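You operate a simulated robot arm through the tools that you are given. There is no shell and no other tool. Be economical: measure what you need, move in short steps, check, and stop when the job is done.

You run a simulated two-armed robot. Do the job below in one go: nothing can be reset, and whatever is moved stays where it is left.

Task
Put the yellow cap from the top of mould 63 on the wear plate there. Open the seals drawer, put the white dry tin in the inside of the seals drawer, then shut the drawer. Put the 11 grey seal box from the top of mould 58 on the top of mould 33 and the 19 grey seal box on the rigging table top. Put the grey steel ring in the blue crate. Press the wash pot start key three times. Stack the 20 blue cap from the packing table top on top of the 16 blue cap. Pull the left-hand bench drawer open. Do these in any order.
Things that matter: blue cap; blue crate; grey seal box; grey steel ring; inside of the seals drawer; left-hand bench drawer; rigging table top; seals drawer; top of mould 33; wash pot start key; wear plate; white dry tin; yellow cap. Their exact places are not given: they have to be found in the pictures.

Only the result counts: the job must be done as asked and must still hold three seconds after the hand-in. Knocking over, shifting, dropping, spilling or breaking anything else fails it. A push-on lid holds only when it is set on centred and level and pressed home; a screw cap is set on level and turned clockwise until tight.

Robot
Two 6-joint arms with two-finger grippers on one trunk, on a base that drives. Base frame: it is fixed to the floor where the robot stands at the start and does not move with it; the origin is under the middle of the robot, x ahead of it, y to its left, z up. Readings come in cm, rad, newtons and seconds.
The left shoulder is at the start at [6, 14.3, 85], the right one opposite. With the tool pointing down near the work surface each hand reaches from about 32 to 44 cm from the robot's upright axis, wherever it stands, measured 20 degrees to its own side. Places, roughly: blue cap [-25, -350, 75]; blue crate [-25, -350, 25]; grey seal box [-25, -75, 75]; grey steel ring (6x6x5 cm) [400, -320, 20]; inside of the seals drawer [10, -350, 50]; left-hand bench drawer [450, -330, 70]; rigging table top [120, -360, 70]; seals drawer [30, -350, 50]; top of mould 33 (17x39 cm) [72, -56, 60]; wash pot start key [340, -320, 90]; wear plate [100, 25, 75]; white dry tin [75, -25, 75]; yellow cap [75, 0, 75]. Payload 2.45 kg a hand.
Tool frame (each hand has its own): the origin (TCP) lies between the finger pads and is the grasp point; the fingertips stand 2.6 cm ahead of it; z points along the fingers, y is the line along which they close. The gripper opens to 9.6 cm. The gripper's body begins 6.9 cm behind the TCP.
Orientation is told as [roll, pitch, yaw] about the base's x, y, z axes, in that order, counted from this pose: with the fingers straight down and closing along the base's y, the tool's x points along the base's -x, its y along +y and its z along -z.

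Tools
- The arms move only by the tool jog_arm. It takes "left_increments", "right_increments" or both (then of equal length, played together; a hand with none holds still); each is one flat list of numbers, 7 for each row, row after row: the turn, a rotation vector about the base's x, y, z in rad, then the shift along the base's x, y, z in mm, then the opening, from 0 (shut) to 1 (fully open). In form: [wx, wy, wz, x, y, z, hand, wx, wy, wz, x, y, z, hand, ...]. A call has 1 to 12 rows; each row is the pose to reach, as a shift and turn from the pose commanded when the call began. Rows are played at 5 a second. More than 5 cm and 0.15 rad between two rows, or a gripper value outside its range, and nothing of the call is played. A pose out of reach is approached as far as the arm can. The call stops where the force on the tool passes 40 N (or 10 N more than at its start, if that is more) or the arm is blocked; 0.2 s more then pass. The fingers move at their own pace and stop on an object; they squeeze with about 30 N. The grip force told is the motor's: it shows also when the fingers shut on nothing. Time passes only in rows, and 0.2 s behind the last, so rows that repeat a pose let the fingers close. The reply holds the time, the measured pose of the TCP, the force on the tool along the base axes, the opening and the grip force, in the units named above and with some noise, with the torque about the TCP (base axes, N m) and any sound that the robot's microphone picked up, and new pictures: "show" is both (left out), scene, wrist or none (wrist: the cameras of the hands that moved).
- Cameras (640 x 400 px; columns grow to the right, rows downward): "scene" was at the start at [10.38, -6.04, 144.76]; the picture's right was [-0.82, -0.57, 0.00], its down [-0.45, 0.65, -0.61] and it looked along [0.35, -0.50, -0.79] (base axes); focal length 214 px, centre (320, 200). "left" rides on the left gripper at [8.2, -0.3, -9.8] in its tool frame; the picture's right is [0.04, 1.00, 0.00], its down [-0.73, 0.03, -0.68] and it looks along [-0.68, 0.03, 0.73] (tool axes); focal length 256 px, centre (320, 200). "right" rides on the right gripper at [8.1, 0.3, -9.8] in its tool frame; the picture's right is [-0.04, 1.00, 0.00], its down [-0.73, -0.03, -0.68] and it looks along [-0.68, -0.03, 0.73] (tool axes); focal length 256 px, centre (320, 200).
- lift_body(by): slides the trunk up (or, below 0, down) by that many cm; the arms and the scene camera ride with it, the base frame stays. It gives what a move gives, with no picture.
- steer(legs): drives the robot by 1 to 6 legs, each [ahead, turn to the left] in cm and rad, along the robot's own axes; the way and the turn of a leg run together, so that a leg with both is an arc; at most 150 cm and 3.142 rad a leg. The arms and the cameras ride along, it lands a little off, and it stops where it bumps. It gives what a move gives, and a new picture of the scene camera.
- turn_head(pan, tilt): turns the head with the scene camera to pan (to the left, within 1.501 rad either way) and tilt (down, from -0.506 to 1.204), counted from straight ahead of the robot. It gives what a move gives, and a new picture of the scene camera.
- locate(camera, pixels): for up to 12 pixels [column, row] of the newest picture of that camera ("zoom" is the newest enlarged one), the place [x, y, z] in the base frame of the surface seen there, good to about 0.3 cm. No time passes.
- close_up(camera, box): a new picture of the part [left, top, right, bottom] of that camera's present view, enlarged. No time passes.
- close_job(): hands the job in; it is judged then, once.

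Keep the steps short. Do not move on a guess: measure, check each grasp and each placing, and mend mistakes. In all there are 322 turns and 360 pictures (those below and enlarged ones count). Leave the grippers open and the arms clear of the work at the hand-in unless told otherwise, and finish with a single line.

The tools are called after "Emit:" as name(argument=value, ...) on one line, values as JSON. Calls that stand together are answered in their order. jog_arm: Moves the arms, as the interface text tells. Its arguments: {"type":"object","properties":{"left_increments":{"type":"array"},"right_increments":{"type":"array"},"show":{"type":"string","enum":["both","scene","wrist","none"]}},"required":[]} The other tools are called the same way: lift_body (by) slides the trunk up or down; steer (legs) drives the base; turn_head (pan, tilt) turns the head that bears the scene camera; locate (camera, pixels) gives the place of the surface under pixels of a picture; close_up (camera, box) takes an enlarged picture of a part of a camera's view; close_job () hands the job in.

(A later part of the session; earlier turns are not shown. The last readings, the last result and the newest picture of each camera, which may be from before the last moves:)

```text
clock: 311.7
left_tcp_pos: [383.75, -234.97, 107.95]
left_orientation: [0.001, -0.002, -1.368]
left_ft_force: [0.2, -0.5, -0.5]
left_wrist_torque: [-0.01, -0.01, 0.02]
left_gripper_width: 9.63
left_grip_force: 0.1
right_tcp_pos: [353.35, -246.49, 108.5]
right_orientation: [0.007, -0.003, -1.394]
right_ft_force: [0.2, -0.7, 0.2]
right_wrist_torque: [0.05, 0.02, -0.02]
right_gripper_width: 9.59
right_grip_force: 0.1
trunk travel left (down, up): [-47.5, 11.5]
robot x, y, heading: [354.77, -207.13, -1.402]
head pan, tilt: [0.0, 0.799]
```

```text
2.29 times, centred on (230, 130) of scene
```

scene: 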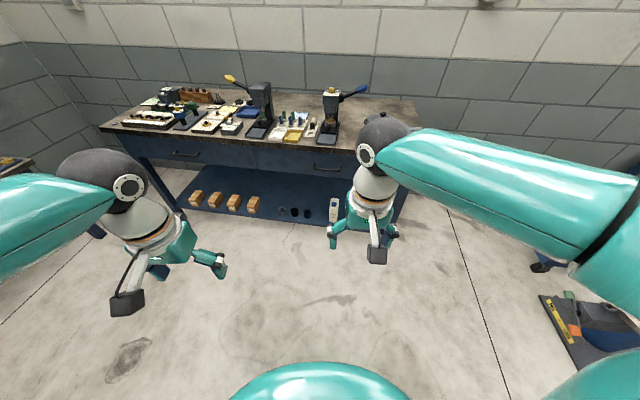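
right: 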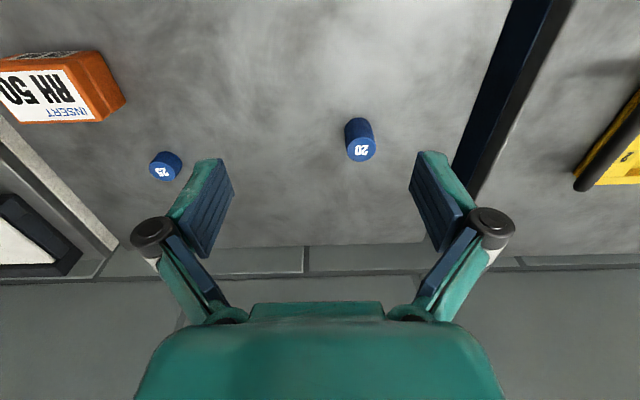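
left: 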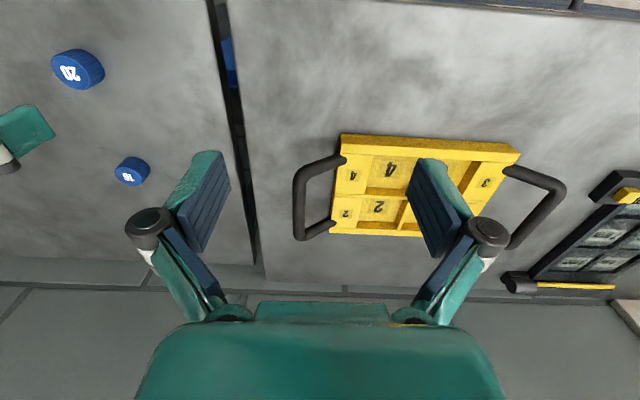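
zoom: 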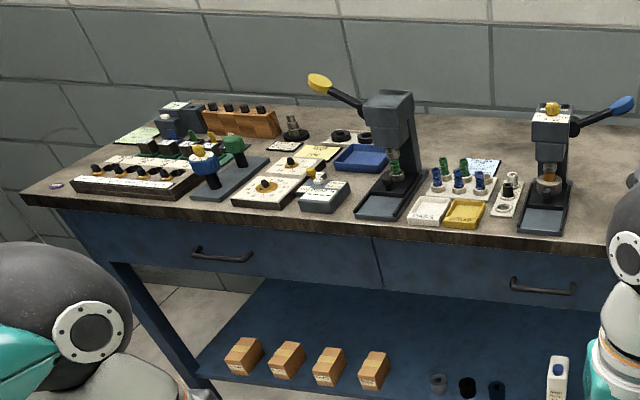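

Emit:
locate(camera="zoom", pixels=[[438, 383], [437, 375], [467, 385], [195, 252], [222, 257], [250, 255], [222, 240], [512, 282], [575, 290], [20, 200], [150, 285], [380, 240]])

```text
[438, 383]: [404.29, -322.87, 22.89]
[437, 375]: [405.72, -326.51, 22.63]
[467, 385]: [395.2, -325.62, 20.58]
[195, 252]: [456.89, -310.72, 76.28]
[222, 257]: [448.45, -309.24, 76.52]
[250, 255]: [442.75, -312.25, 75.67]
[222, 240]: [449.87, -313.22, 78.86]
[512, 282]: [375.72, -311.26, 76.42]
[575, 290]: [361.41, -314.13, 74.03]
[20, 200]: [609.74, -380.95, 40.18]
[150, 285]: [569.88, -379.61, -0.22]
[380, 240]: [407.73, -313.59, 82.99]
```

Go to the wash-pot first: drive ahead to y≈−260.

Emit:
steer(legs=[[0, -0.16], [52, 0]])

Emit:
turn_head(pan=-0.2, tilt=0.9)

```text
clock: 315.5
left_tcp_pos: [380.03, -289.95, 107.92]
left_orientation: [-0.001, -0.002, -1.517]
left_ft_force: [0.5, -0.5, -0.3]
left_wrist_torque: [0.04, -0.01, 0.0]
left_gripper_width: 9.6
left_grip_force: 0.0
right_tcp_pos: [348.28, -296.84, 108.43]
right_orientation: [0.004, -0.002, -1.543]
right_ft_force: [0.0, 0.1, 0.3]
right_wrist_torque: [0.05, -0.02, 0.03]
right_gripper_width: 9.6
right_grip_force: 0.0
trunk travel left (down, up): [-47.5, 11.5]
robot x, y, heading: [355.38, -258.41, -1.545]
head pan, tilt: [0.0, 0.799]
```

scene: 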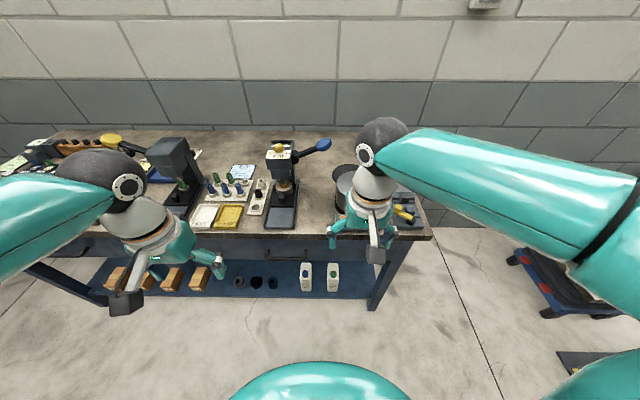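

```text
clock: 316.2
left_tcp_pos: [380.1, -289.93, 108.01]
left_orientation: [-0.001, -0.002, -1.518]
left_ft_force: [0.1, -0.5, -0.5]
left_wrist_torque: [0.0, 0.04, 0.01]
left_gripper_width: 9.6
left_grip_force: 0.1
right_tcp_pos: [348.37, -296.8, 108.66]
right_orientation: [0.005, -0.003, -1.543]
right_ft_force: [0.2, -0.1, -0.6]
right_wrist_torque: [0.02, 0.01, -0.04]
right_gripper_width: 9.6
right_grip_force: 0.1
trunk travel left (down, up): [-47.5, 11.5]
robot x, y, heading: [355.24, -258.03, -1.546]
head pan, tilt: [-0.201, 0.901]
```

scene: 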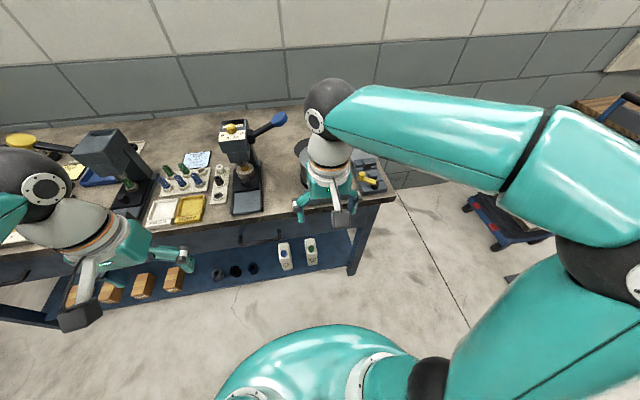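

The right wrist camera should see the panel; take it enlarged.

Emit:
close_up(camera="right", box=[160, 40, 480, 240])

```text
2.00 times, centred on (320, 140) of right
```

zoom: 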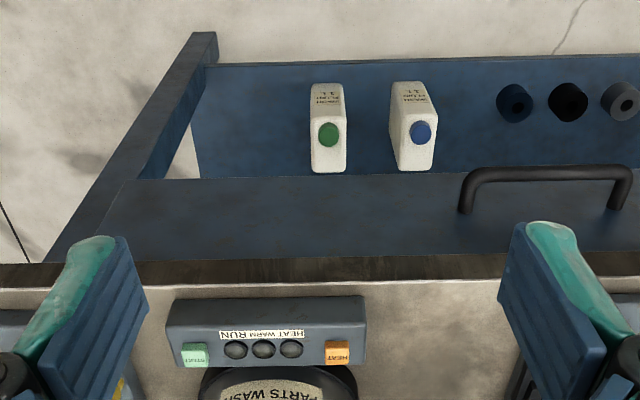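

Emit:
locate(camera="zoom", pixels=[[194, 355], [194, 345], [182, 350], [207, 350], [337, 352], [263, 350], [265, 335], [215, 365], [265, 305], [612, 100], [170, 360], [170, 345]])

Emit:
close_up(camera="right", box=[230, 180, 360, 240])

```text
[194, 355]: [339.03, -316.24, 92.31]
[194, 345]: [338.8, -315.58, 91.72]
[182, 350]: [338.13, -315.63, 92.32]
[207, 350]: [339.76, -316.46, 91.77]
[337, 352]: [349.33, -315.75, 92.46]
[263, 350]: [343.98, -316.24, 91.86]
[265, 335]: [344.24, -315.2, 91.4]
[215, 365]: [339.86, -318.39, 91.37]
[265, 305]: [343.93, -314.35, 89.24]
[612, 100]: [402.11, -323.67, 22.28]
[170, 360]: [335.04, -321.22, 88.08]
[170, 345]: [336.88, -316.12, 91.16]
```

```text
4.92 times, centred on (295, 210) of right
```

zoom: 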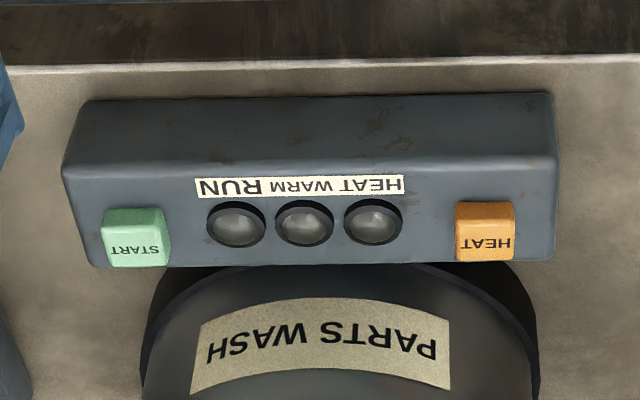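

START (green) key at (339.0,−316.4), top 92.3. Close the right hand and bring fingertips above it.

Emit:
jog_arm(right_increments=[0, 0, 0, -20, -40, 0, 0, 0, 0, 0, -40, -80, 0, 0, 0, 0, 0, -60, -120, 0, 0, 0, 0, 0, -80, -160, 0, 0, 0, 0, 0, -93, -196, -10, 0, 0, 0, 0, -93, -196, -55, 0, 0, 0, 0, -93, -196, -105, 0, 0, 0, 0, -93, -196, -105, 0], show="wrist")

```text
clock: 318.0
left_tcp_pos: [380.02, -289.82, 108.05]
left_orientation: [0.0, 0.0, -1.517]
left_ft_force: [-0.3, -0.4, 0.2]
left_wrist_torque: [-0.02, 0.02, 0.02]
left_gripper_width: 9.59
left_grip_force: 0.1
right_tcp_pos: [339.24, -316.76, 98.14]
right_orientation: [0.004, -0.003, -1.543]
right_ft_force: [-0.1, 1.3, 0.8]
right_wrist_torque: [0.0, 0.0, 0.02]
right_gripper_width: 0.0
right_grip_force: 28.6
trunk travel left (down, up): [-47.5, 11.5]
robot x, y, heading: [355.36, -258.02, -1.549]
head pan, tilt: [-0.201, 0.901]
```

right: 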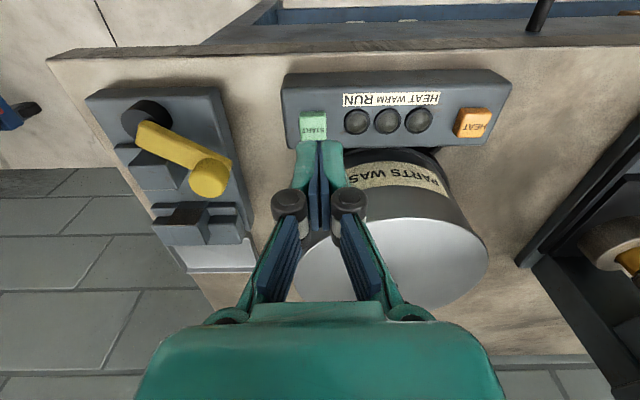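

Emit:
locate(camera="right", pixels=[[313, 130], [302, 128], [325, 128], [313, 115], [313, 138], [357, 120], [319, 146]])

```text
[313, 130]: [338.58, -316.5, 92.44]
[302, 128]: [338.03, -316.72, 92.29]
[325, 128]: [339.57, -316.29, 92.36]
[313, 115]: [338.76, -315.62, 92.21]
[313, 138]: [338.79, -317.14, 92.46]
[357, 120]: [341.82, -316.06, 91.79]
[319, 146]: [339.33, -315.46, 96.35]
```

Key centre (338.75,−316.4). First press: down to just past the key top, then up.

Emit:
jog_arm(right_increments=[0, 0, 0, -4, 3, -20, 0, 0, 0, 0, -4, 3, -30, 0, 0, 0, 0, -4, 3, -35, 0, 0, 0, 0, -4, 3, -38, 0, 0, 0, 0, -4, 3, -38, 0, 0, 0, 0, -4, 3, -20, 0, 0, 0, 0, -4, 3, -15, 0, 0, 0, 0, -4, 3, -15, 0], show="wrist")

```text
clock: 319.8
left_tcp_pos: [380.12, -289.91, 107.97]
left_orientation: [0.001, -0.002, -1.516]
left_ft_force: [-0.4, 0.2, -0.8]
left_wrist_torque: [0.0, 0.02, 0.01]
left_gripper_width: 9.58
left_grip_force: 0.0
right_tcp_pos: [338.64, -316.33, 96.41]
right_orientation: [0.005, -0.001, -1.543]
right_ft_force: [-0.2, 0.4, 0.1]
right_wrist_torque: [-0.01, -0.01, 0.02]
right_gripper_width: 0.0
right_grip_force: 28.5
trunk travel left (down, up): [-47.5, 11.5]
robot x, y, heading: [355.16, -257.92, -1.547]
head pan, tilt: [-0.201, 0.901]
heard: click
```

right: 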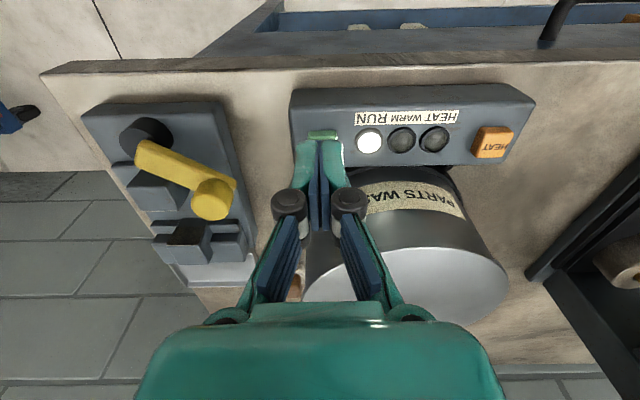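

One click, RUN lamp lit. Second press.

Emit:
jog_arm(right_increments=[0, 0, 0, 0, 0, 0, 0, 0, 0, 0, 0, 0, -15, 0, 0, 0, 0, 0, 0, -20, 0, 0, 0, 0, 0, 0, -23, 0, 0, 0, 0, 0, 0, -23, 0, 0, 0, 0, 0, 0, -10, 0, 0, 0, 0, 0, 0, 0, 0, 0, 0, 0, 0, 0, 0, 0], show="wrist")

Emit:
jog_arm(right_increments=[0, 0, 0, 0, 0, 0, 0, 0, 0, 0, 0, 0, -15, 0, 0, 0, 0, 0, 0, -20, 0, 0, 0, 0, 0, 0, -23, 0, 0, 0, 0, 0, 0, -23, 0, 0, 0, 0, 0, 0, -10, 0, 0, 0, 0, 0, 0, 0, 0, 0, 0, 0, 0, 0, 0, 0], show="wrist")

```text
clock: 321.6
left_tcp_pos: [380.1, -289.98, 107.98]
left_orientation: [0.0, -0.002, -1.516]
left_ft_force: [0.3, 0.3, -0.3]
left_wrist_torque: [0.0, -0.02, 0.01]
left_gripper_width: 9.61
left_grip_force: 0.1
right_tcp_pos: [338.69, -316.19, 96.52]
right_orientation: [0.004, -0.001, -1.543]
right_ft_force: [0.9, 0.3, 0.0]
right_wrist_torque: [0.01, -0.01, 0.0]
right_gripper_width: 0.01
right_grip_force: 28.7
trunk travel left (down, up): [-47.5, 11.5]
robot x, y, heading: [355.38, -258.09, -1.545]
head pan, tilt: [-0.201, 0.901]
heard: click
```

right: 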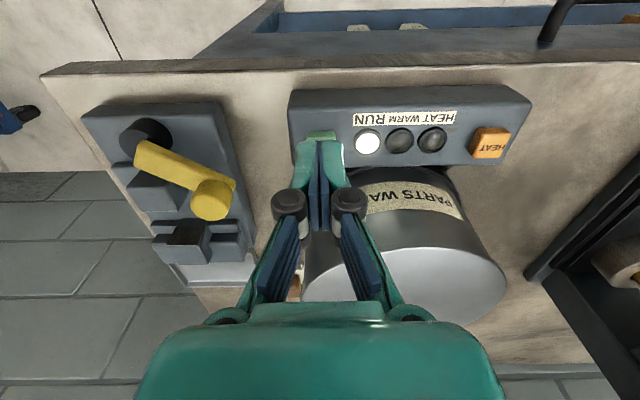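

```text
clock: 323.4
left_tcp_pos: [380.14, -290.0, 107.91]
left_orientation: [0.001, -0.002, -1.516]
left_ft_force: [0.2, -0.5, 0.0]
left_wrist_torque: [-0.01, 0.0, -0.01]
left_gripper_width: 9.6
left_grip_force: 0.0
right_tcp_pos: [338.61, -316.17, 96.49]
right_orientation: [0.006, -0.001, -1.544]
right_ft_force: [0.1, -0.4, 0.9]
right_wrist_torque: [0.02, -0.02, 0.01]
right_gripper_width: 0.0
right_grip_force: 28.7
trunk travel left (down, up): [-47.5, 11.5]
robot x, y, heading: [355.51, -258.19, -1.552]
head pan, tilt: [-0.201, 0.901]
heard: click
```

right: 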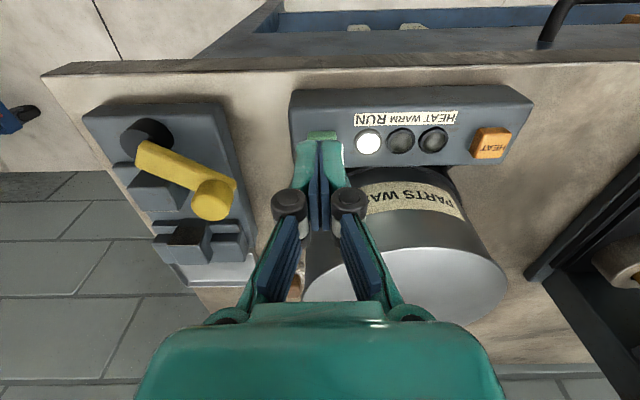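

All three presses clicked. Retract the right hand, then shift the base to x≈412 for the ring.

Emit:
jog_arm(right_increments=[0, 0, 0, 0, 0, 45, 0, 0, 0, 0, 0, 0, 90, 0, 0, 0, 0, 10, 40, 120, 0.5, 0, 0, 0, 20, 85, 120, 1, 0, 0, 0, 40, 125, 120, 1, 0, 0, 0, 60, 170, 120, 1, 0, 0, 0, 90, 200, 120, 1], show="none")

Emit:
steer(legs=[[-10, 0], [0, 0.77], [0, 0.7]])

Emit:
steer(legs=[[56, 0], [0, -0.73], [0, -0.73]])

```text
refused: row 3 steps farther than a row can; nothing moved
```

```text
clock: 327.9
left_tcp_pos: [395.11, -242.75, 107.87]
left_orientation: [-0.002, -0.001, -0.463]
left_ft_force: [1.2, 0.4, -0.3]
left_wrist_torque: [0.0, 0.01, -0.06]
left_gripper_width: 9.61
left_grip_force: 0.0
right_tcp_pos: [397.25, -291.75, 96.59]
right_orientation: [0.004, -0.003, -0.493]
right_ft_force: [0.8, -0.5, 0.1]
right_wrist_torque: [-0.01, 0.06, 0.01]
right_gripper_width: 0.0
right_grip_force: 28.3
trunk travel left (down, up): [-47.5, 11.5]
robot x, y, heading: [353.25, -251.86, -0.474]
head pan, tilt: [-0.201, 0.901]
stopped in leg 3: the robot was blocked; the commanded pose is now the measured one
```

scene: 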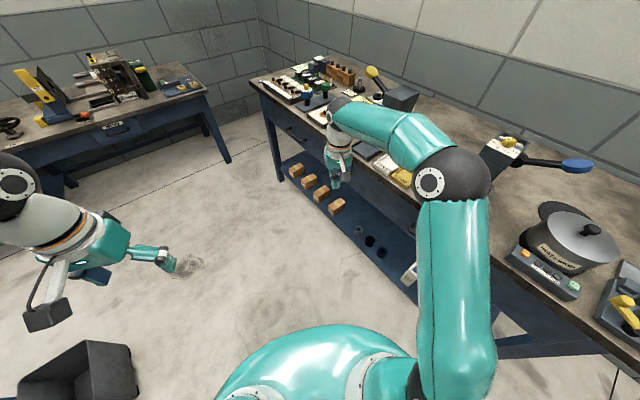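

```text
clock: 332.6
left_tcp_pos: [445.69, -287.87, 108.07]
left_orientation: [-0.002, 0.001, -0.903]
left_ft_force: [0.1, 0.0, 0.1]
left_wrist_torque: [0.02, -0.01, 0.0]
left_gripper_width: 9.57
left_grip_force: 0.0
right_tcp_pos: [428.12, -332.91, 96.76]
right_orientation: [0.017, -0.021, -0.922]
right_ft_force: [13.3, 1.1, -1.2]
right_wrist_torque: [0.02, 1.85, -0.13]
right_gripper_width: 0.01
right_grip_force: 28.6
trunk travel left (down, up): [-47.5, 11.5]
robot x, y, heading: [404.95, -276.89, -0.912]
head pan, tilt: [-0.201, 0.901]
stopped in leg 2: the force on the tool passed its limit at 109 N (the readings are from after the stop); the commanded pose is now the measured one
```

scene: 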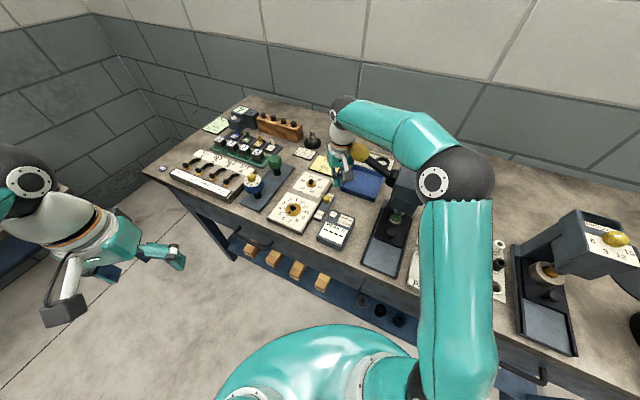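

The retract was refused and the low right hand swung over the bench and touched something (109 N). Stop and inspect closely.

Emit:
close_up(camera="scene", box=[240, 90, 480, 290])

Emit:
close_up(camera="right", box=[0, 0, 640, 400])

Emit:
locate(camera="scene", pixels=[[362, 150], [375, 165], [400, 180], [340, 175], [395, 195], [355, 180]])

```text
2.00 times, centred on (360, 190) of scene
```

zoom: 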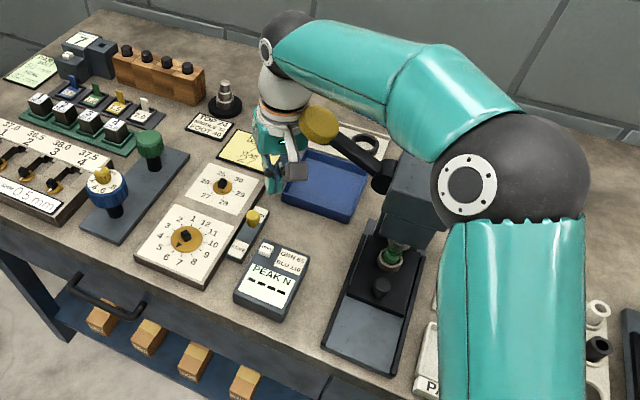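

```text
1.00 times, centred on (320, 200) of right (not enlarged: the box is as wide or as high as the picture)
```

zoom: 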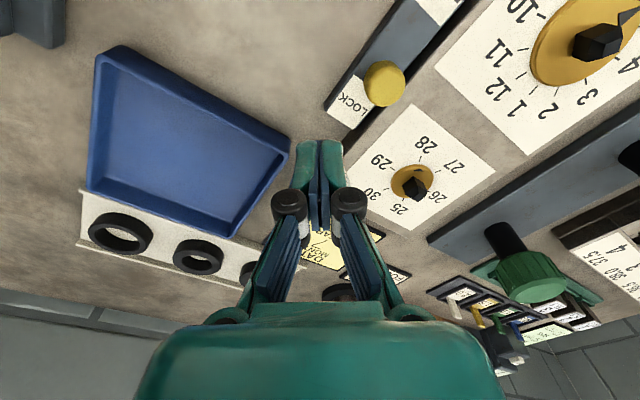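

```text
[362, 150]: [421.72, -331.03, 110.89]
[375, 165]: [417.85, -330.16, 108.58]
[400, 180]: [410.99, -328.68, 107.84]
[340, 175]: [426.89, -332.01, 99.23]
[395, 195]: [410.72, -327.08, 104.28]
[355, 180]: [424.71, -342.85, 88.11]
```

The right hand rests against the press lever's knob from the +x side. Move it off (+x), then straight up.

Emit:
jog_arm(right_increments=[0, 0, 0, 15, 2, 5, 0, 0, 0, 0, 30, 4, 20, 0, 0, 0, 0, 35, 4, 65, 0, 0, 0, 0, 35, 4, 110, 0, 0, 0, 0, 35, 4, 155, 0, 0, 0, 0, 35, 4, 200, 0, 0, 0, 0, 35, 4, 240, 0], show="scene")

Emit:
close_up(camera="scene", box=[260, 110, 500, 290])

```text
clock: 334.2
left_tcp_pos: [445.72, -287.86, 108.15]
left_orientation: [-0.004, 0.0, -0.904]
left_ft_force: [-0.6, -0.2, -1.1]
left_wrist_torque: [-0.01, 0.02, 0.03]
left_gripper_width: 9.6
left_grip_force: 0.1
right_tcp_pos: [429.06, -329.47, 115.25]
right_orientation: [0.017, -0.02, -0.923]
right_ft_force: [0.3, 0.6, -0.1]
right_wrist_torque: [0.01, 0.01, -0.04]
right_gripper_width: 0.0
right_grip_force: 28.5
right hand out of reach, approached as far as the arm can: row 5, 6, 7
trunk travel left (down, up): [-47.5, 11.5]
robot x, y, heading: [404.92, -277.25, -0.91]
head pan, tilt: [-0.201, 0.901]
```

scene: 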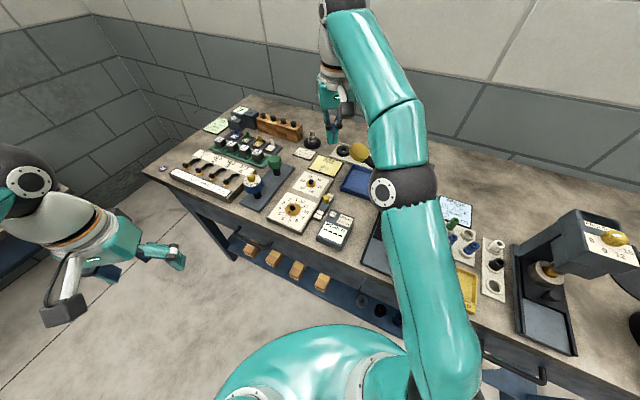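

```text
2.22 times, centred on (380, 200) of scene
```

zoom: 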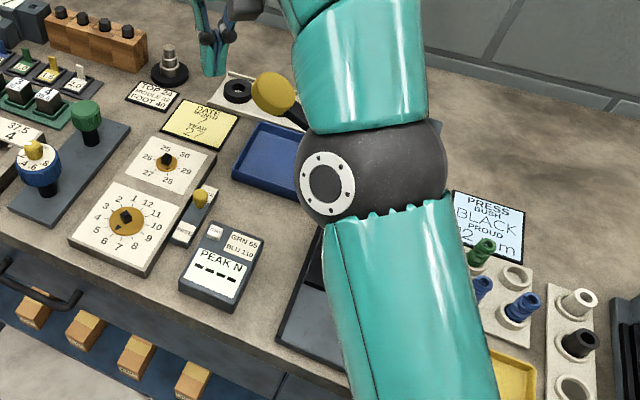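

Emit:
jog_arm(right_increments=[0, 0, 0, 5, 40, 0, 0, 0, 0, 0, 10, 80, 0, 0.3, 0, 0, 0, 10, 115, 0, 0.6, 0, 0, 0, 10, 150, 0, 1, 0, 0, 0, 10, 170, 0, 1], show="scene")

Emit:
steer(legs=[[-25, 0]])

Emit:
turn_head(pan=-0.6, tilt=0.75)

```text
clock: 335.4
left_tcp_pos: [445.65, -287.81, 108.17]
left_orientation: [-0.003, -0.002, -0.903]
left_ft_force: [-0.7, 0.4, -0.4]
left_wrist_torque: [-0.01, 0.0, 0.01]
left_gripper_width: 9.6
left_grip_force: 0.0
right_tcp_pos: [429.68, -312.28, 115.06]
right_orientation: [0.017, -0.023, -0.922]
right_ft_force: [0.9, 0.1, 0.1]
right_wrist_torque: [-0.02, 0.01, -0.02]
right_gripper_width: 9.6
right_grip_force: 0.2
trunk travel left (down, up): [-47.5, 11.5]
robot x, y, heading: [404.92, -277.24, -0.912]
head pan, tilt: [-0.201, 0.901]
```

scene: 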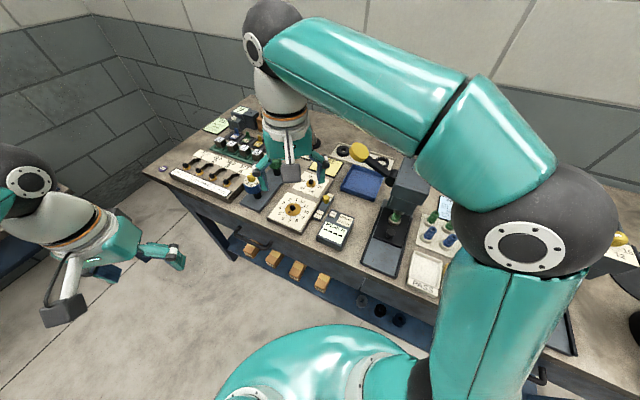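

```text
clock: 337.3
left_tcp_pos: [430.11, -267.87, 108.1]
left_orientation: [-0.001, -0.004, -0.903]
left_ft_force: [-1.0, 0.7, 0.2]
left_wrist_torque: [-0.01, -0.02, 0.0]
left_gripper_width: 9.62
left_grip_force: 0.1
right_tcp_pos: [414.1, -292.33, 115.1]
right_orientation: [0.017, -0.022, -0.919]
right_ft_force: [-0.2, 0.1, 0.2]
right_wrist_torque: [-0.05, -0.03, -0.02]
right_gripper_width: 9.59
right_grip_force: 0.0
trunk travel left (down, up): [-47.5, 11.5]
robot x, y, heading: [389.91, -257.16, -0.91]
head pan, tilt: [-0.201, 0.901]
```

scene: 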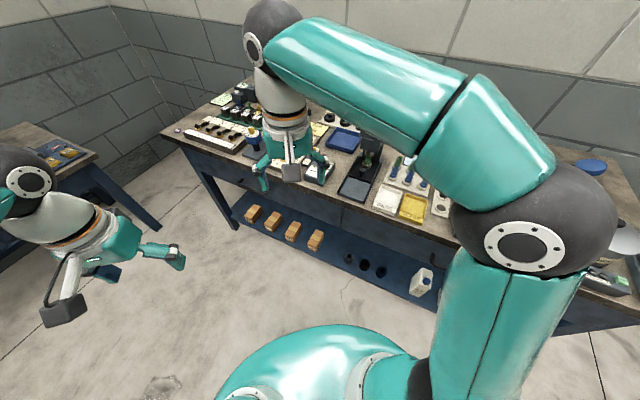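

```text
clock: 338.1
left_tcp_pos: [430.3, -267.9, 108.2]
left_orientation: [-0.001, -0.001, -0.902]
left_ft_force: [-0.5, 0.7, 0.3]
left_wrist_torque: [0.0, 0.0, -0.02]
left_gripper_width: 9.59
left_grip_force: 0.0
right_tcp_pos: [414.32, -292.5, 115.13]
right_orientation: [0.017, -0.023, -0.92]
right_ft_force: [-0.1, 0.0, 0.5]
right_wrist_torque: [0.0, -0.03, -0.03]
right_gripper_width: 9.62
right_grip_force: 0.0
trunk travel left (down, up): [-47.5, 11.5]
robot x, y, heading: [389.27, -257.42, -0.905]
head pan, tilt: [-0.6, 0.75]
```

scene: 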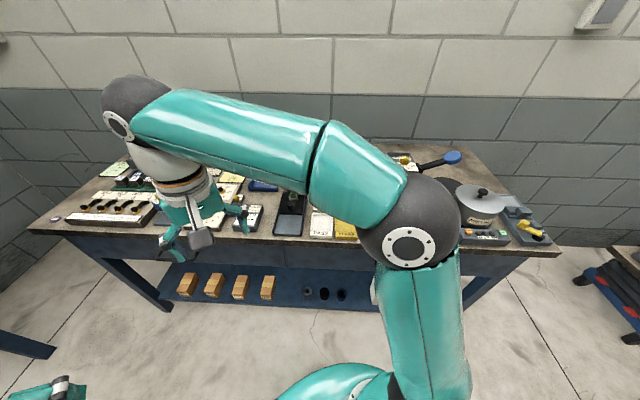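

Nothing visibly disturbed. Now shift to x≈412 with hands high: turn to +x, go 23, turn back to −y.

Emit:
steer(legs=[[0, 0.85], [23, 0], [0, -0.76], [0, -0.76]])

Emit:
turn_head(pan=0, tilt=0.9)

```text
clock: 346.9
left_tcp_pos: [437.32, -292.4, 108.16]
left_orientation: [-0.001, -0.003, -1.586]
left_ft_force: [-0.8, -0.1, -0.4]
left_wrist_torque: [0.0, -0.02, -0.03]
left_gripper_width: 9.58
left_grip_force: 0.2
right_tcp_pos: [409.42, -301.19, 115.3]
right_orientation: [0.017, -0.021, -1.604]
right_ft_force: [0.5, -0.3, 0.1]
right_wrist_torque: [0.01, -0.01, 0.0]
right_gripper_width: 9.59
right_grip_force: 0.0
trunk travel left (down, up): [-47.5, 11.5]
robot x, y, heading: [416.02, -258.78, -1.581]
head pan, tilt: [-0.6, 0.75]
```

scene: 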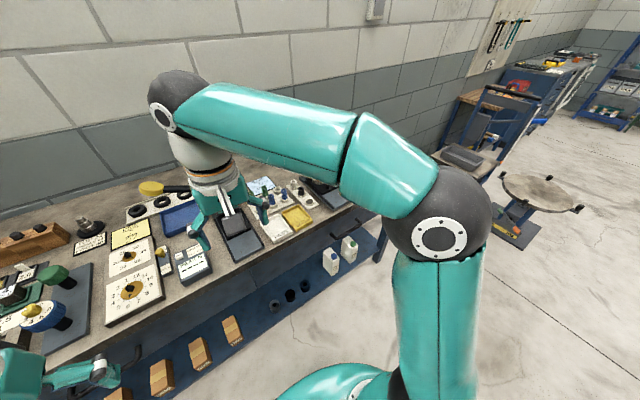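

```text
clock: 347.9
left_tcp_pos: [437.24, -292.31, 108.19]
left_orientation: [0.002, -0.002, -1.584]
left_ft_force: [-0.4, -0.3, 0.0]
left_wrist_torque: [-0.02, -0.03, 0.0]
left_gripper_width: 9.59
left_grip_force: 0.1
right_tcp_pos: [409.39, -301.28, 115.2]
right_orientation: [0.019, -0.024, -1.604]
right_ft_force: [0.0, -0.1, 0.0]
right_wrist_torque: [-0.01, -0.01, -0.02]
right_gripper_width: 9.61
right_grip_force: 0.1
trunk travel left (down, up): [-47.5, 11.5]
robot x, y, heading: [415.63, -258.62, -1.584]
head pan, tilt: [0.0, 0.901]
```

scene: 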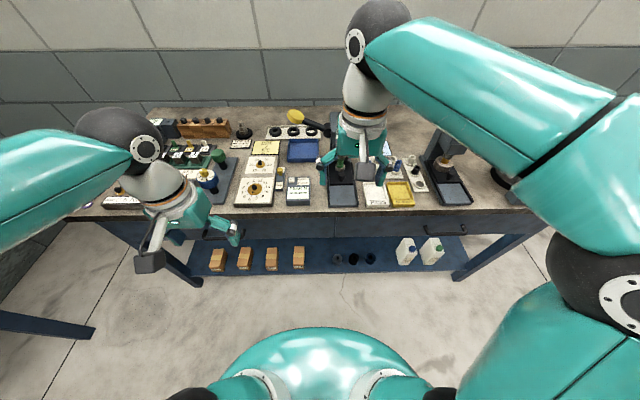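

Back 10 cm and lower the trunk fully for the shelf.

Emit:
steer(legs=[[-10, 0]])

Emit:
lift_body(by=-44)

Emit:
turn_head(pan=0, tilt=0.5)

```text
clock: 349.1
left_tcp_pos: [437.55, -282.05, 108.28]
left_orientation: [-0.002, -0.004, -1.586]
left_ft_force: [0.0, 0.9, 0.6]
left_wrist_torque: [-0.06, 0.0, 0.0]
left_gripper_width: 9.62
left_grip_force: 0.0
right_tcp_pos: [409.59, -290.87, 115.32]
right_orientation: [0.017, -0.023, -1.604]
right_ft_force: [0.8, 1.0, 0.2]
right_wrist_torque: [-0.04, 0.0, -0.07]
right_gripper_width: 9.59
right_grip_force: 0.0
trunk travel left (down, up): [-47.5, 11.5]
robot x, y, heading: [416.26, -248.57, -1.581]
head pan, tilt: [0.0, 0.901]
```

scene: 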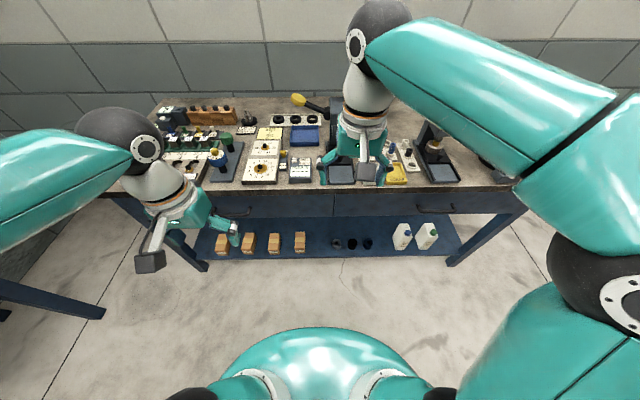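

```text
refused: -44 is not a number from -40 to 40
```

```text
clock: 349.9
left_tcp_pos: [437.5, -282.32, 108.21]
left_orientation: [-0.002, -0.003, -1.583]
left_ft_force: [-0.9, 0.7, -0.4]
left_wrist_torque: [-0.03, -0.01, 0.03]
left_gripper_width: 9.61
left_grip_force: 0.1
right_tcp_pos: [409.66, -291.14, 115.26]
right_orientation: [0.018, -0.023, -1.603]
right_ft_force: [0.2, -0.9, -1.0]
right_wrist_torque: [-0.02, 0.02, 0.02]
right_gripper_width: 9.61
right_grip_force: 0.1
trunk travel left (down, up): [-47.5, 11.5]
robot x, y, heading: [416.56, -248.72, -1.589]
head pan, tilt: [0.0, 0.499]
```

scene: 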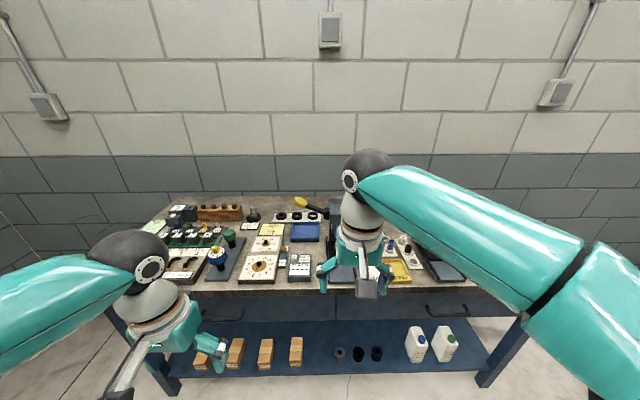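

Emit:
lift_body(by=-40)

Emit:
turn_head(pan=0, tilt=0.6)

Emit:
close_up(camera="scene", box=[240, 180, 480, 330])

```text
clock: 353.8
left_tcp_pos: [437.51, -282.23, 68.4]
left_orientation: [-0.001, -0.004, -1.585]
left_ft_force: [0.6, 0.3, -0.1]
left_wrist_torque: [-0.01, 0.01, -0.02]
left_gripper_width: 9.65
left_grip_force: 0.0
right_tcp_pos: [409.64, -291.19, 75.24]
right_orientation: [0.016, -0.023, -1.605]
right_ft_force: [0.3, 0.5, -0.1]
right_wrist_torque: [0.03, 0.02, -0.02]
right_gripper_width: 9.62
right_grip_force: 0.1
trunk travel left (down, up): [-7.5, 51.5]
robot x, y, heading: [416.06, -248.57, -1.582]
head pan, tilt: [0.0, 0.499]
```

```text
clock: 354.4
left_tcp_pos: [437.46, -282.27, 68.26]
left_orientation: [-0.002, -0.003, -1.584]
left_ft_force: [0.0, -0.5, -0.2]
left_wrist_torque: [0.03, -0.03, 0.03]
left_gripper_width: 9.6
left_grip_force: 0.0
right_tcp_pos: [409.65, -291.12, 75.15]
right_orientation: [0.018, -0.022, -1.605]
right_ft_force: [-0.2, -0.1, -0.6]
right_wrist_torque: [0.02, 0.0, -0.01]
right_gripper_width: 9.62
right_grip_force: 0.1
trunk travel left (down, up): [-7.5, 51.5]
robot x, y, heading: [416.32, -248.79, -1.585]
head pan, tilt: [0.0, 0.6]
```

scene: 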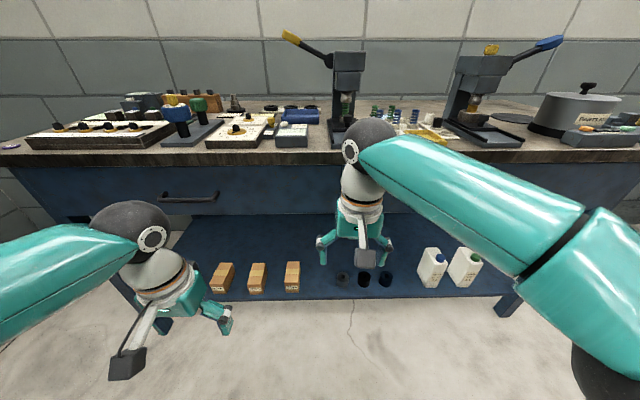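

```text
2.67 times, centred on (360, 255) of scene
```

zoom: 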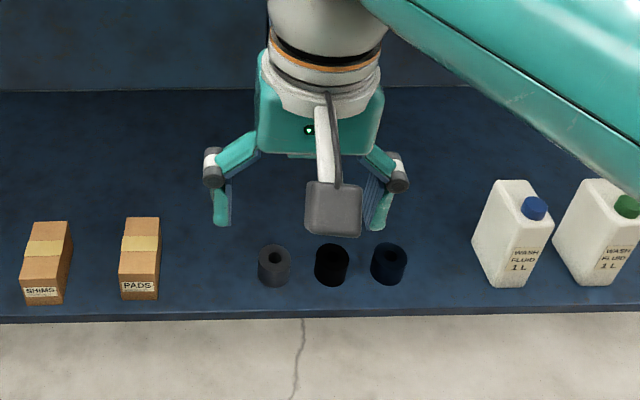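

Both press levers stand at like angles — fine. Measure the grey ring and its neighbours.

Emit:
locate(camera="zoom", pixels=[[262, 252], [288, 252], [273, 262], [273, 243], [273, 280], [330, 252], [318, 260], [390, 252], [273, 305], [273, 318], [200, 290], [272, 252]])

```text
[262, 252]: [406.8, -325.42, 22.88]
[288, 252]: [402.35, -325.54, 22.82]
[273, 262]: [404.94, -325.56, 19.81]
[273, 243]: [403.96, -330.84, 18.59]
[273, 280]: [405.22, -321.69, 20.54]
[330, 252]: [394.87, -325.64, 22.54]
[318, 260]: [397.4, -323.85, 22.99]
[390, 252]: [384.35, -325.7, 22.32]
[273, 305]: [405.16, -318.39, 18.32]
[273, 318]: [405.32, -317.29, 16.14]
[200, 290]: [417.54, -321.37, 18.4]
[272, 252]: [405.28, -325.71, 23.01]
```

Lower the right hand to z≈36 in front of the bench, then creep forward 12 cm.

Emit:
jog_arm(right_increments=[0.0, 0, 0, 0, 0, -45, 1, 0.0, 0, 0, -8, 0, -90, 1, 0, 0, 0, -16, 0, -135, 1, 0, 0, 0, -24, 0, -180, 1, 0, 0, 0, -32, 0, -225, 1, 0, 0, 0, -40, 0, -270, 1, 0, 0, 0, -45, 0, -315, 1, 0, 0, 0, -45, 0, -360, 1, 0, 0, 0, -45, 0, -390, 1], show="none")

Emit:
steer(legs=[[12, 0]])

```text
clock: 356.4
left_tcp_pos: [437.51, -282.19, 68.3]
left_orientation: [-0.002, -0.001, -1.584]
left_ft_force: [0.3, 0.5, -0.6]
left_wrist_torque: [0.03, 0.01, 0.01]
left_gripper_width: 9.62
left_grip_force: 0.1
right_tcp_pos: [405.24, -291.0, 36.36]
right_orientation: [0.019, -0.023, -1.605]
right_ft_force: [0.8, 0.6, 0.0]
right_wrist_torque: [-0.03, -0.01, -0.02]
right_gripper_width: 9.58
right_grip_force: 0.2
trunk travel left (down, up): [-7.5, 51.5]
robot x, y, heading: [416.6, -248.53, -1.58]
head pan, tilt: [0.0, 0.6]
```

```text
clock: 357.7
left_tcp_pos: [437.11, -294.27, 68.35]
left_orientation: [-0.002, -0.003, -1.588]
left_ft_force: [0.2, 0.7, -0.2]
left_wrist_torque: [-0.02, 0.01, 0.03]
left_gripper_width: 9.58
left_grip_force: 0.0
right_tcp_pos: [404.97, -302.96, 36.41]
right_orientation: [0.018, -0.022, -1.608]
right_ft_force: [0.4, -0.6, 0.3]
right_wrist_torque: [0.02, 0.01, -0.01]
right_gripper_width: 9.63
right_grip_force: 0.1
trunk travel left (down, up): [-7.5, 51.5]
robot x, y, heading: [416.07, -260.48, -1.586]
head pan, tilt: [0.0, 0.6]
```

scene: 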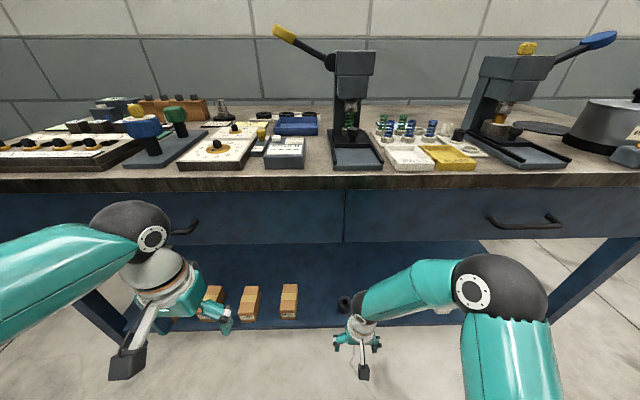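

Emit:
jog_arm(right_increments=[-0.125, 0, 0.01, 0, -35, 0, 1, -0.25, 0, 0.02, 0, -70, 0, 1, -0.375, 0, 0.03, 0, -105, -5, 1, -0.5, 0, 0.04, 0, -140, -10, 1, -0.5, 0, 0.04, 0, -150, -30, 1, -0.5, 0, 0.04, 0, -150, -30, 1], show="wrist")

```text
clock: 359.1
left_tcp_pos: [437.27, -294.35, 68.38]
left_orientation: [-0.003, 0.0, -1.589]
left_ft_force: [-0.3, 0.5, 0.0]
left_wrist_torque: [0.03, -0.01, 0.0]
left_gripper_width: 9.57
left_grip_force: 0.1
right_tcp_pos: [405.04, -318.15, 33.49]
right_orientation: [0.026, -0.521, -1.57]
right_ft_force: [0.6, 0.2, -0.4]
right_wrist_torque: [0.02, 0.05, -0.02]
right_gripper_width: 9.62
right_grip_force: 0.0
trunk travel left (down, up): [-7.5, 51.5]
robot x, y, heading: [416.04, -260.54, -1.588]
head pan, tilt: [0.0, 0.6]
```

right: 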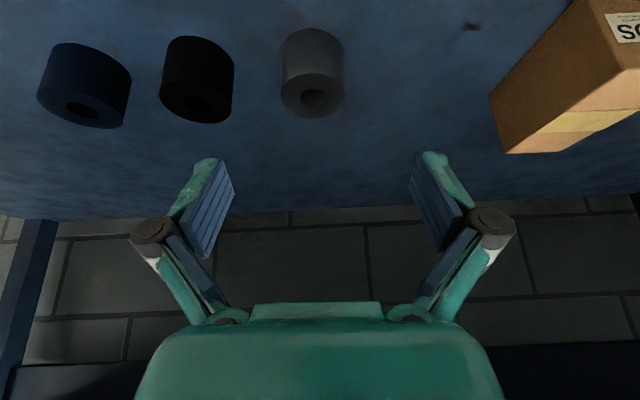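

Emit:
locate(camera="right", pixels=[[312, 84], [285, 90], [341, 88], [312, 112], [312, 35], [330, 75], [312, 75], [290, 60], [232, 80], [380, 80]])

```text
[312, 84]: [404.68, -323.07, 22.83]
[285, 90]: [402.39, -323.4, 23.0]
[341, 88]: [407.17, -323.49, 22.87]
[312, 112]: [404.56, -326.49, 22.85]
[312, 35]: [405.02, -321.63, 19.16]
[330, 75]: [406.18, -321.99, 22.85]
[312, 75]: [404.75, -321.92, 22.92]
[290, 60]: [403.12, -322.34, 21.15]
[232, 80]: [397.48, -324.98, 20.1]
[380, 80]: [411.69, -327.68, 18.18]
```

Ring centre (404.7,−324.3). Advance along the finger line and grip.

Emit:
jog_arm(right_increments=[0, 0, 0, -1, -22, -40, 0.85, 0, 0, 0, -2, -42, -78, 0.85, 0, 0, 0, -3, -56, -105, 0.85, 0, 0, 0, -3, -61, -115, 0.85, 0, 0, 0, -3, -61, -115, 0.85], show="wrist")

```text
clock: 360.3
left_tcp_pos: [437.26, -294.41, 68.3]
left_orientation: [-0.002, -0.001, -1.587]
left_ft_force: [-0.2, 0.3, -0.4]
left_wrist_torque: [-0.01, 0.01, -0.02]
left_gripper_width: 9.61
left_grip_force: 0.1
right_tcp_pos: [404.73, -324.28, 21.98]
right_orientation: [0.026, -0.522, -1.569]
right_ft_force: [-0.2, -0.2, 0.6]
right_wrist_torque: [0.04, 0.03, 0.01]
right_gripper_width: 8.15
right_grip_force: 0.1
trunk travel left (down, up): [-7.5, 51.5]
robot x, y, heading: [416.06, -260.88, -1.587]
head pan, tilt: [0.0, 0.6]
```

right: 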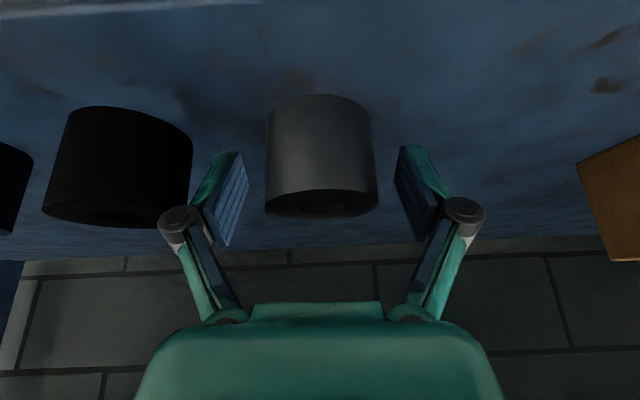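

Emit:
jog_arm(right_increments=[0, 0, 0, 0, 0, 0, 0, 0, 0, 0, 0, 0, 0, 0, 0, 0, 0, 0, 0, 0, 0, 0, 0, 0, 0, 0, 0, 0], show="wrist")

```text
clock: 361.3
left_tcp_pos: [437.25, -294.44, 68.3]
left_orientation: [-0.002, 0.0, -1.587]
left_ft_force: [-0.2, 0.0, -0.8]
left_wrist_torque: [-0.04, -0.01, 0.01]
left_gripper_width: 9.62
left_grip_force: 0.0
right_tcp_pos: [404.7, -324.29, 21.94]
right_orientation: [0.025, -0.521, -1.568]
right_ft_force: [-1.2, -0.9, 0.0]
right_wrist_torque: [-0.04, 0.21, -0.04]
right_gripper_width: 5.56
right_grip_force: 30.0
trunk travel left (down, up): [-7.5, 51.5]
robot x, y, heading: [416.1, -260.73, -1.588]
head pan, tilt: [0.0, 0.6]
```

right: 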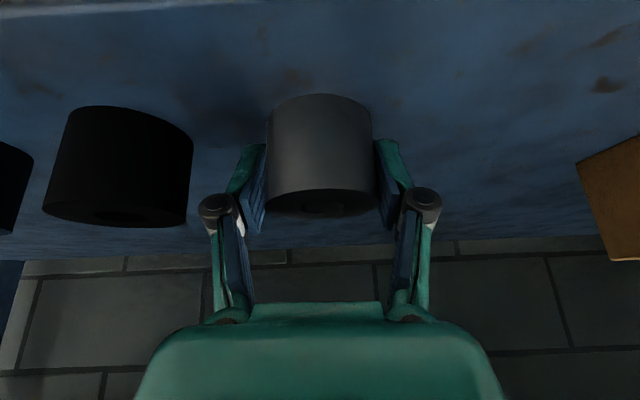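

Gripped (5.56 cm). Lift 5 cm, draw out from the shelf, then rise in front of the bench.

Emit:
jog_arm(right_increments=[0, 0, 0, 0, 0, 30, 0, 0, 0, 0, 0, 10, 60, 0, 0, 0, 0, 0, 50, 75, 0, 0, 0, 0, 0, 95, 90, 0, 0, 0, 0, 0, 140, 100, 0, 0, 0, 0, 0, 185, 110, 0, 0, 0, 0, 0, 225, 125, 0, 0, 0, 0, 0, 250, 160, 0, 0, 0, 0, 0, 260, 205, 0, 0, 0, 0, 0, 265, 250, 0, 0, 0, 0, 0, 265, 295, 0], show="both")

```text
clock: 363.7
left_tcp_pos: [437.35, -294.44, 68.34]
left_orientation: [-0.002, -0.001, -1.588]
left_ft_force: [0.1, -0.1, -0.5]
left_wrist_torque: [0.03, 0.01, -0.01]
left_gripper_width: 9.62
left_grip_force: 0.1
right_tcp_pos: [404.87, -298.21, 52.07]
right_orientation: [0.024, -0.519, -1.567]
right_ft_force: [-0.3, -0.7, -7.7]
right_wrist_torque: [0.0, 0.04, -0.03]
right_gripper_width: 5.58
right_grip_force: 30.2
right hand out of reach, approached as far as the arm can: row 8, 9, 10, 11
trunk travel left (down, up): [-7.5, 51.5]
robot x, y, heading: [416.16, -260.91, -1.591]
head pan, tilt: [0.0, 0.6]
```

scene: 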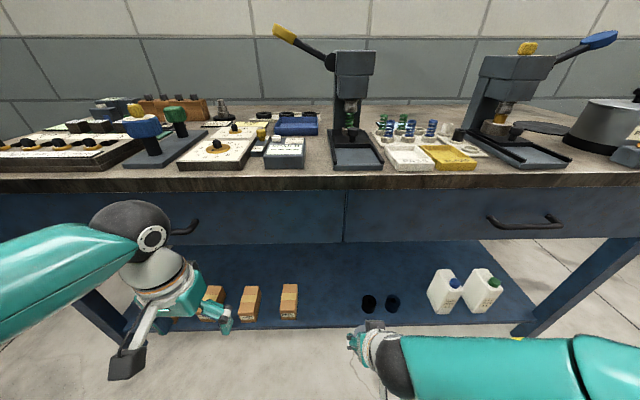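
right: 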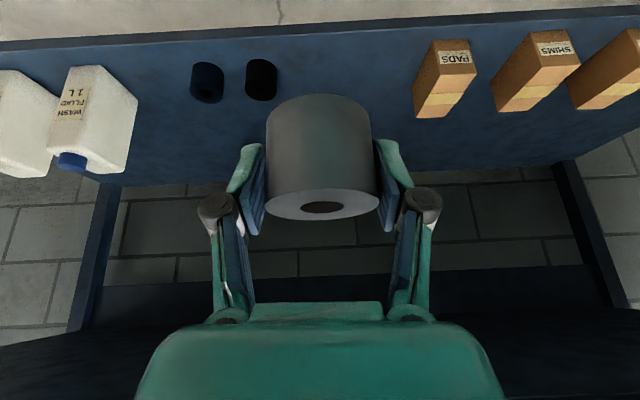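

Ring held. Back off 14 cm, raise the trunk 40, then prepare the left hand for the drawer handle.

Emit:
steer(legs=[[-14, 0]])

Emit:
lift_body(by=40)

Emit:
jog_arm(left_increments=[-0.0864, -0.0864, -0.0864, 0, -10, 0, 1, -0.1728, -0.1728, -0.1728, 0, -20, 0, 1, -0.2592, -0.2592, -0.2592, 0, -30, 0, 1, -0.3456, -0.3456, -0.3456, 0, -40, 0, 1, -0.432, -0.432, -0.432, 0, -50, 0, 1, -0.5184, -0.5184, -0.5184, 0, -60, 0, 1, -0.6048, -0.6048, -0.6048, 0, -70, 0, 1, -0.6912, -0.6912, -0.6912, 0, -80, 0, 1, -0.7776, -0.7776, -0.7776, 0, -90, 0, 1, -0.864, -0.864, -0.864, 0, -100, 0, 1, -0.95, -0.95, -0.95, 0, -110, 0, 1, -1.0365, -1.0365, -1.0365, 0, -120, 0, 1], show="none")

Emit:
jog_arm(left_increments=[-0.0864, -0.0864, -0.0864, 0, 0, 0, 1, -0.1728, -0.1728, -0.1728, 0, 0, 0, 1], show="both")

```text
clock: 365.1
left_tcp_pos: [437.36, -279.96, 68.25]
left_orientation: [-0.002, -0.002, -1.592]
left_ft_force: [0.0, 0.3, -0.6]
left_wrist_torque: [0.04, 0.03, 0.01]
left_gripper_width: 9.63
left_grip_force: 0.0
right_tcp_pos: [404.91, -283.87, 51.99]
right_orientation: [0.027, -0.52, -1.571]
right_ft_force: [-0.6, -0.7, -7.1]
right_wrist_torque: [-0.01, 0.0, -0.01]
right_gripper_width: 5.58
right_grip_force: 30.1
trunk travel left (down, up): [-7.5, 51.5]
robot x, y, heading: [416.39, -246.12, -1.586]
head pan, tilt: [0.0, 0.6]
```

scene: 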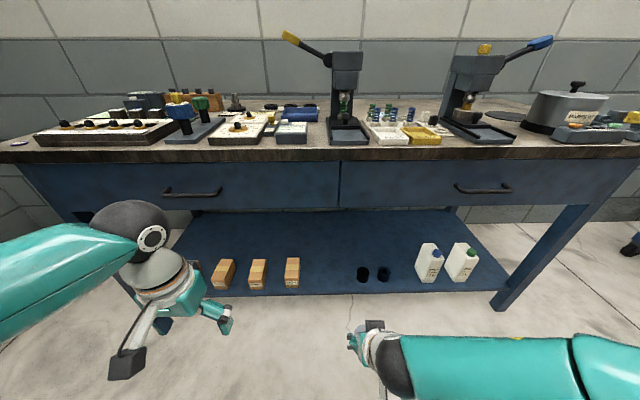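

```text
clock: 368.9
left_tcp_pos: [437.49, -280.1, 108.38]
left_orientation: [-0.002, -0.001, -1.588]
left_ft_force: [-0.3, 0.3, -0.5]
left_wrist_torque: [0.02, -0.01, -0.03]
left_gripper_width: 9.6
left_grip_force: 0.0
right_tcp_pos: [405.02, -283.84, 92.06]
right_orientation: [0.026, -0.52, -1.572]
right_ft_force: [1.2, 0.1, -7.1]
right_wrist_torque: [-0.04, 0.0, 0.0]
right_gripper_width: 5.54
right_grip_force: 30.5
trunk travel left (down, up): [-47.5, 11.5]
robot x, y, heading: [416.61, -246.56, -1.587]
head pan, tilt: [0.0, 0.6]
```

```text
clock: 371.5
left_tcp_pos: [437.0, -294.49, 110.1]
left_orientation: [1.378, -0.139, -2.957]
left_ft_force: [-0.2, 0.6, 0.4]
left_wrist_torque: [0.02, 0.01, 0.01]
left_gripper_width: 9.6
left_grip_force: 0.0
left hand out of reach, approached as far as the arm can: row 11, 12
right_tcp_pos: [404.88, -283.91, 91.98]
right_orientation: [0.028, -0.52, -1.571]
right_ft_force: [0.0, 0.1, -7.4]
right_wrist_torque: [0.02, 0.03, 0.0]
right_gripper_width: 5.56
right_grip_force: 30.1
trunk travel left (down, up): [-47.5, 11.5]
robot x, y, heading: [416.26, -246.01, -1.585]
head pan, tilt: [0.0, 0.6]
```

```text
clock: 372.1
left_tcp_pos: [435.46, -296.25, 112.59]
left_orientation: [1.567, 0.019, -3.138]
left_ft_force: [0.2, -0.8, -0.1]
left_wrist_torque: [0.02, 0.06, 0.02]
left_gripper_width: 9.61
left_grip_force: 0.1
left hand out of reach, approached as far as the arm can: row 1, 2
right_tcp_pos: [404.9, -283.81, 92.03]
right_orientation: [0.027, -0.52, -1.571]
right_ft_force: [-0.1, 0.3, -7.7]
right_wrist_torque: [0.02, -0.01, -0.03]
right_gripper_width: 5.55
right_grip_force: 30.6
trunk travel left (down, up): [-47.5, 11.5]
robot x, y, heading: [416.24, -246.47, -1.585]
head pan, tilt: [0.0, 0.6]
```

scene: 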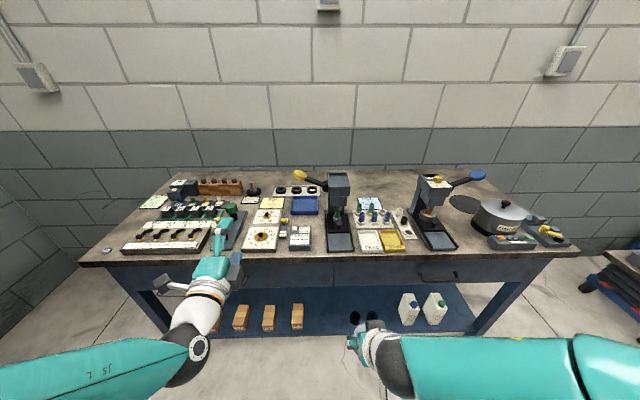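
left: 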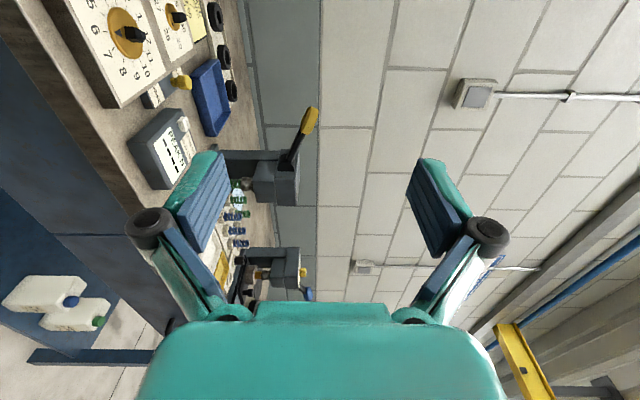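

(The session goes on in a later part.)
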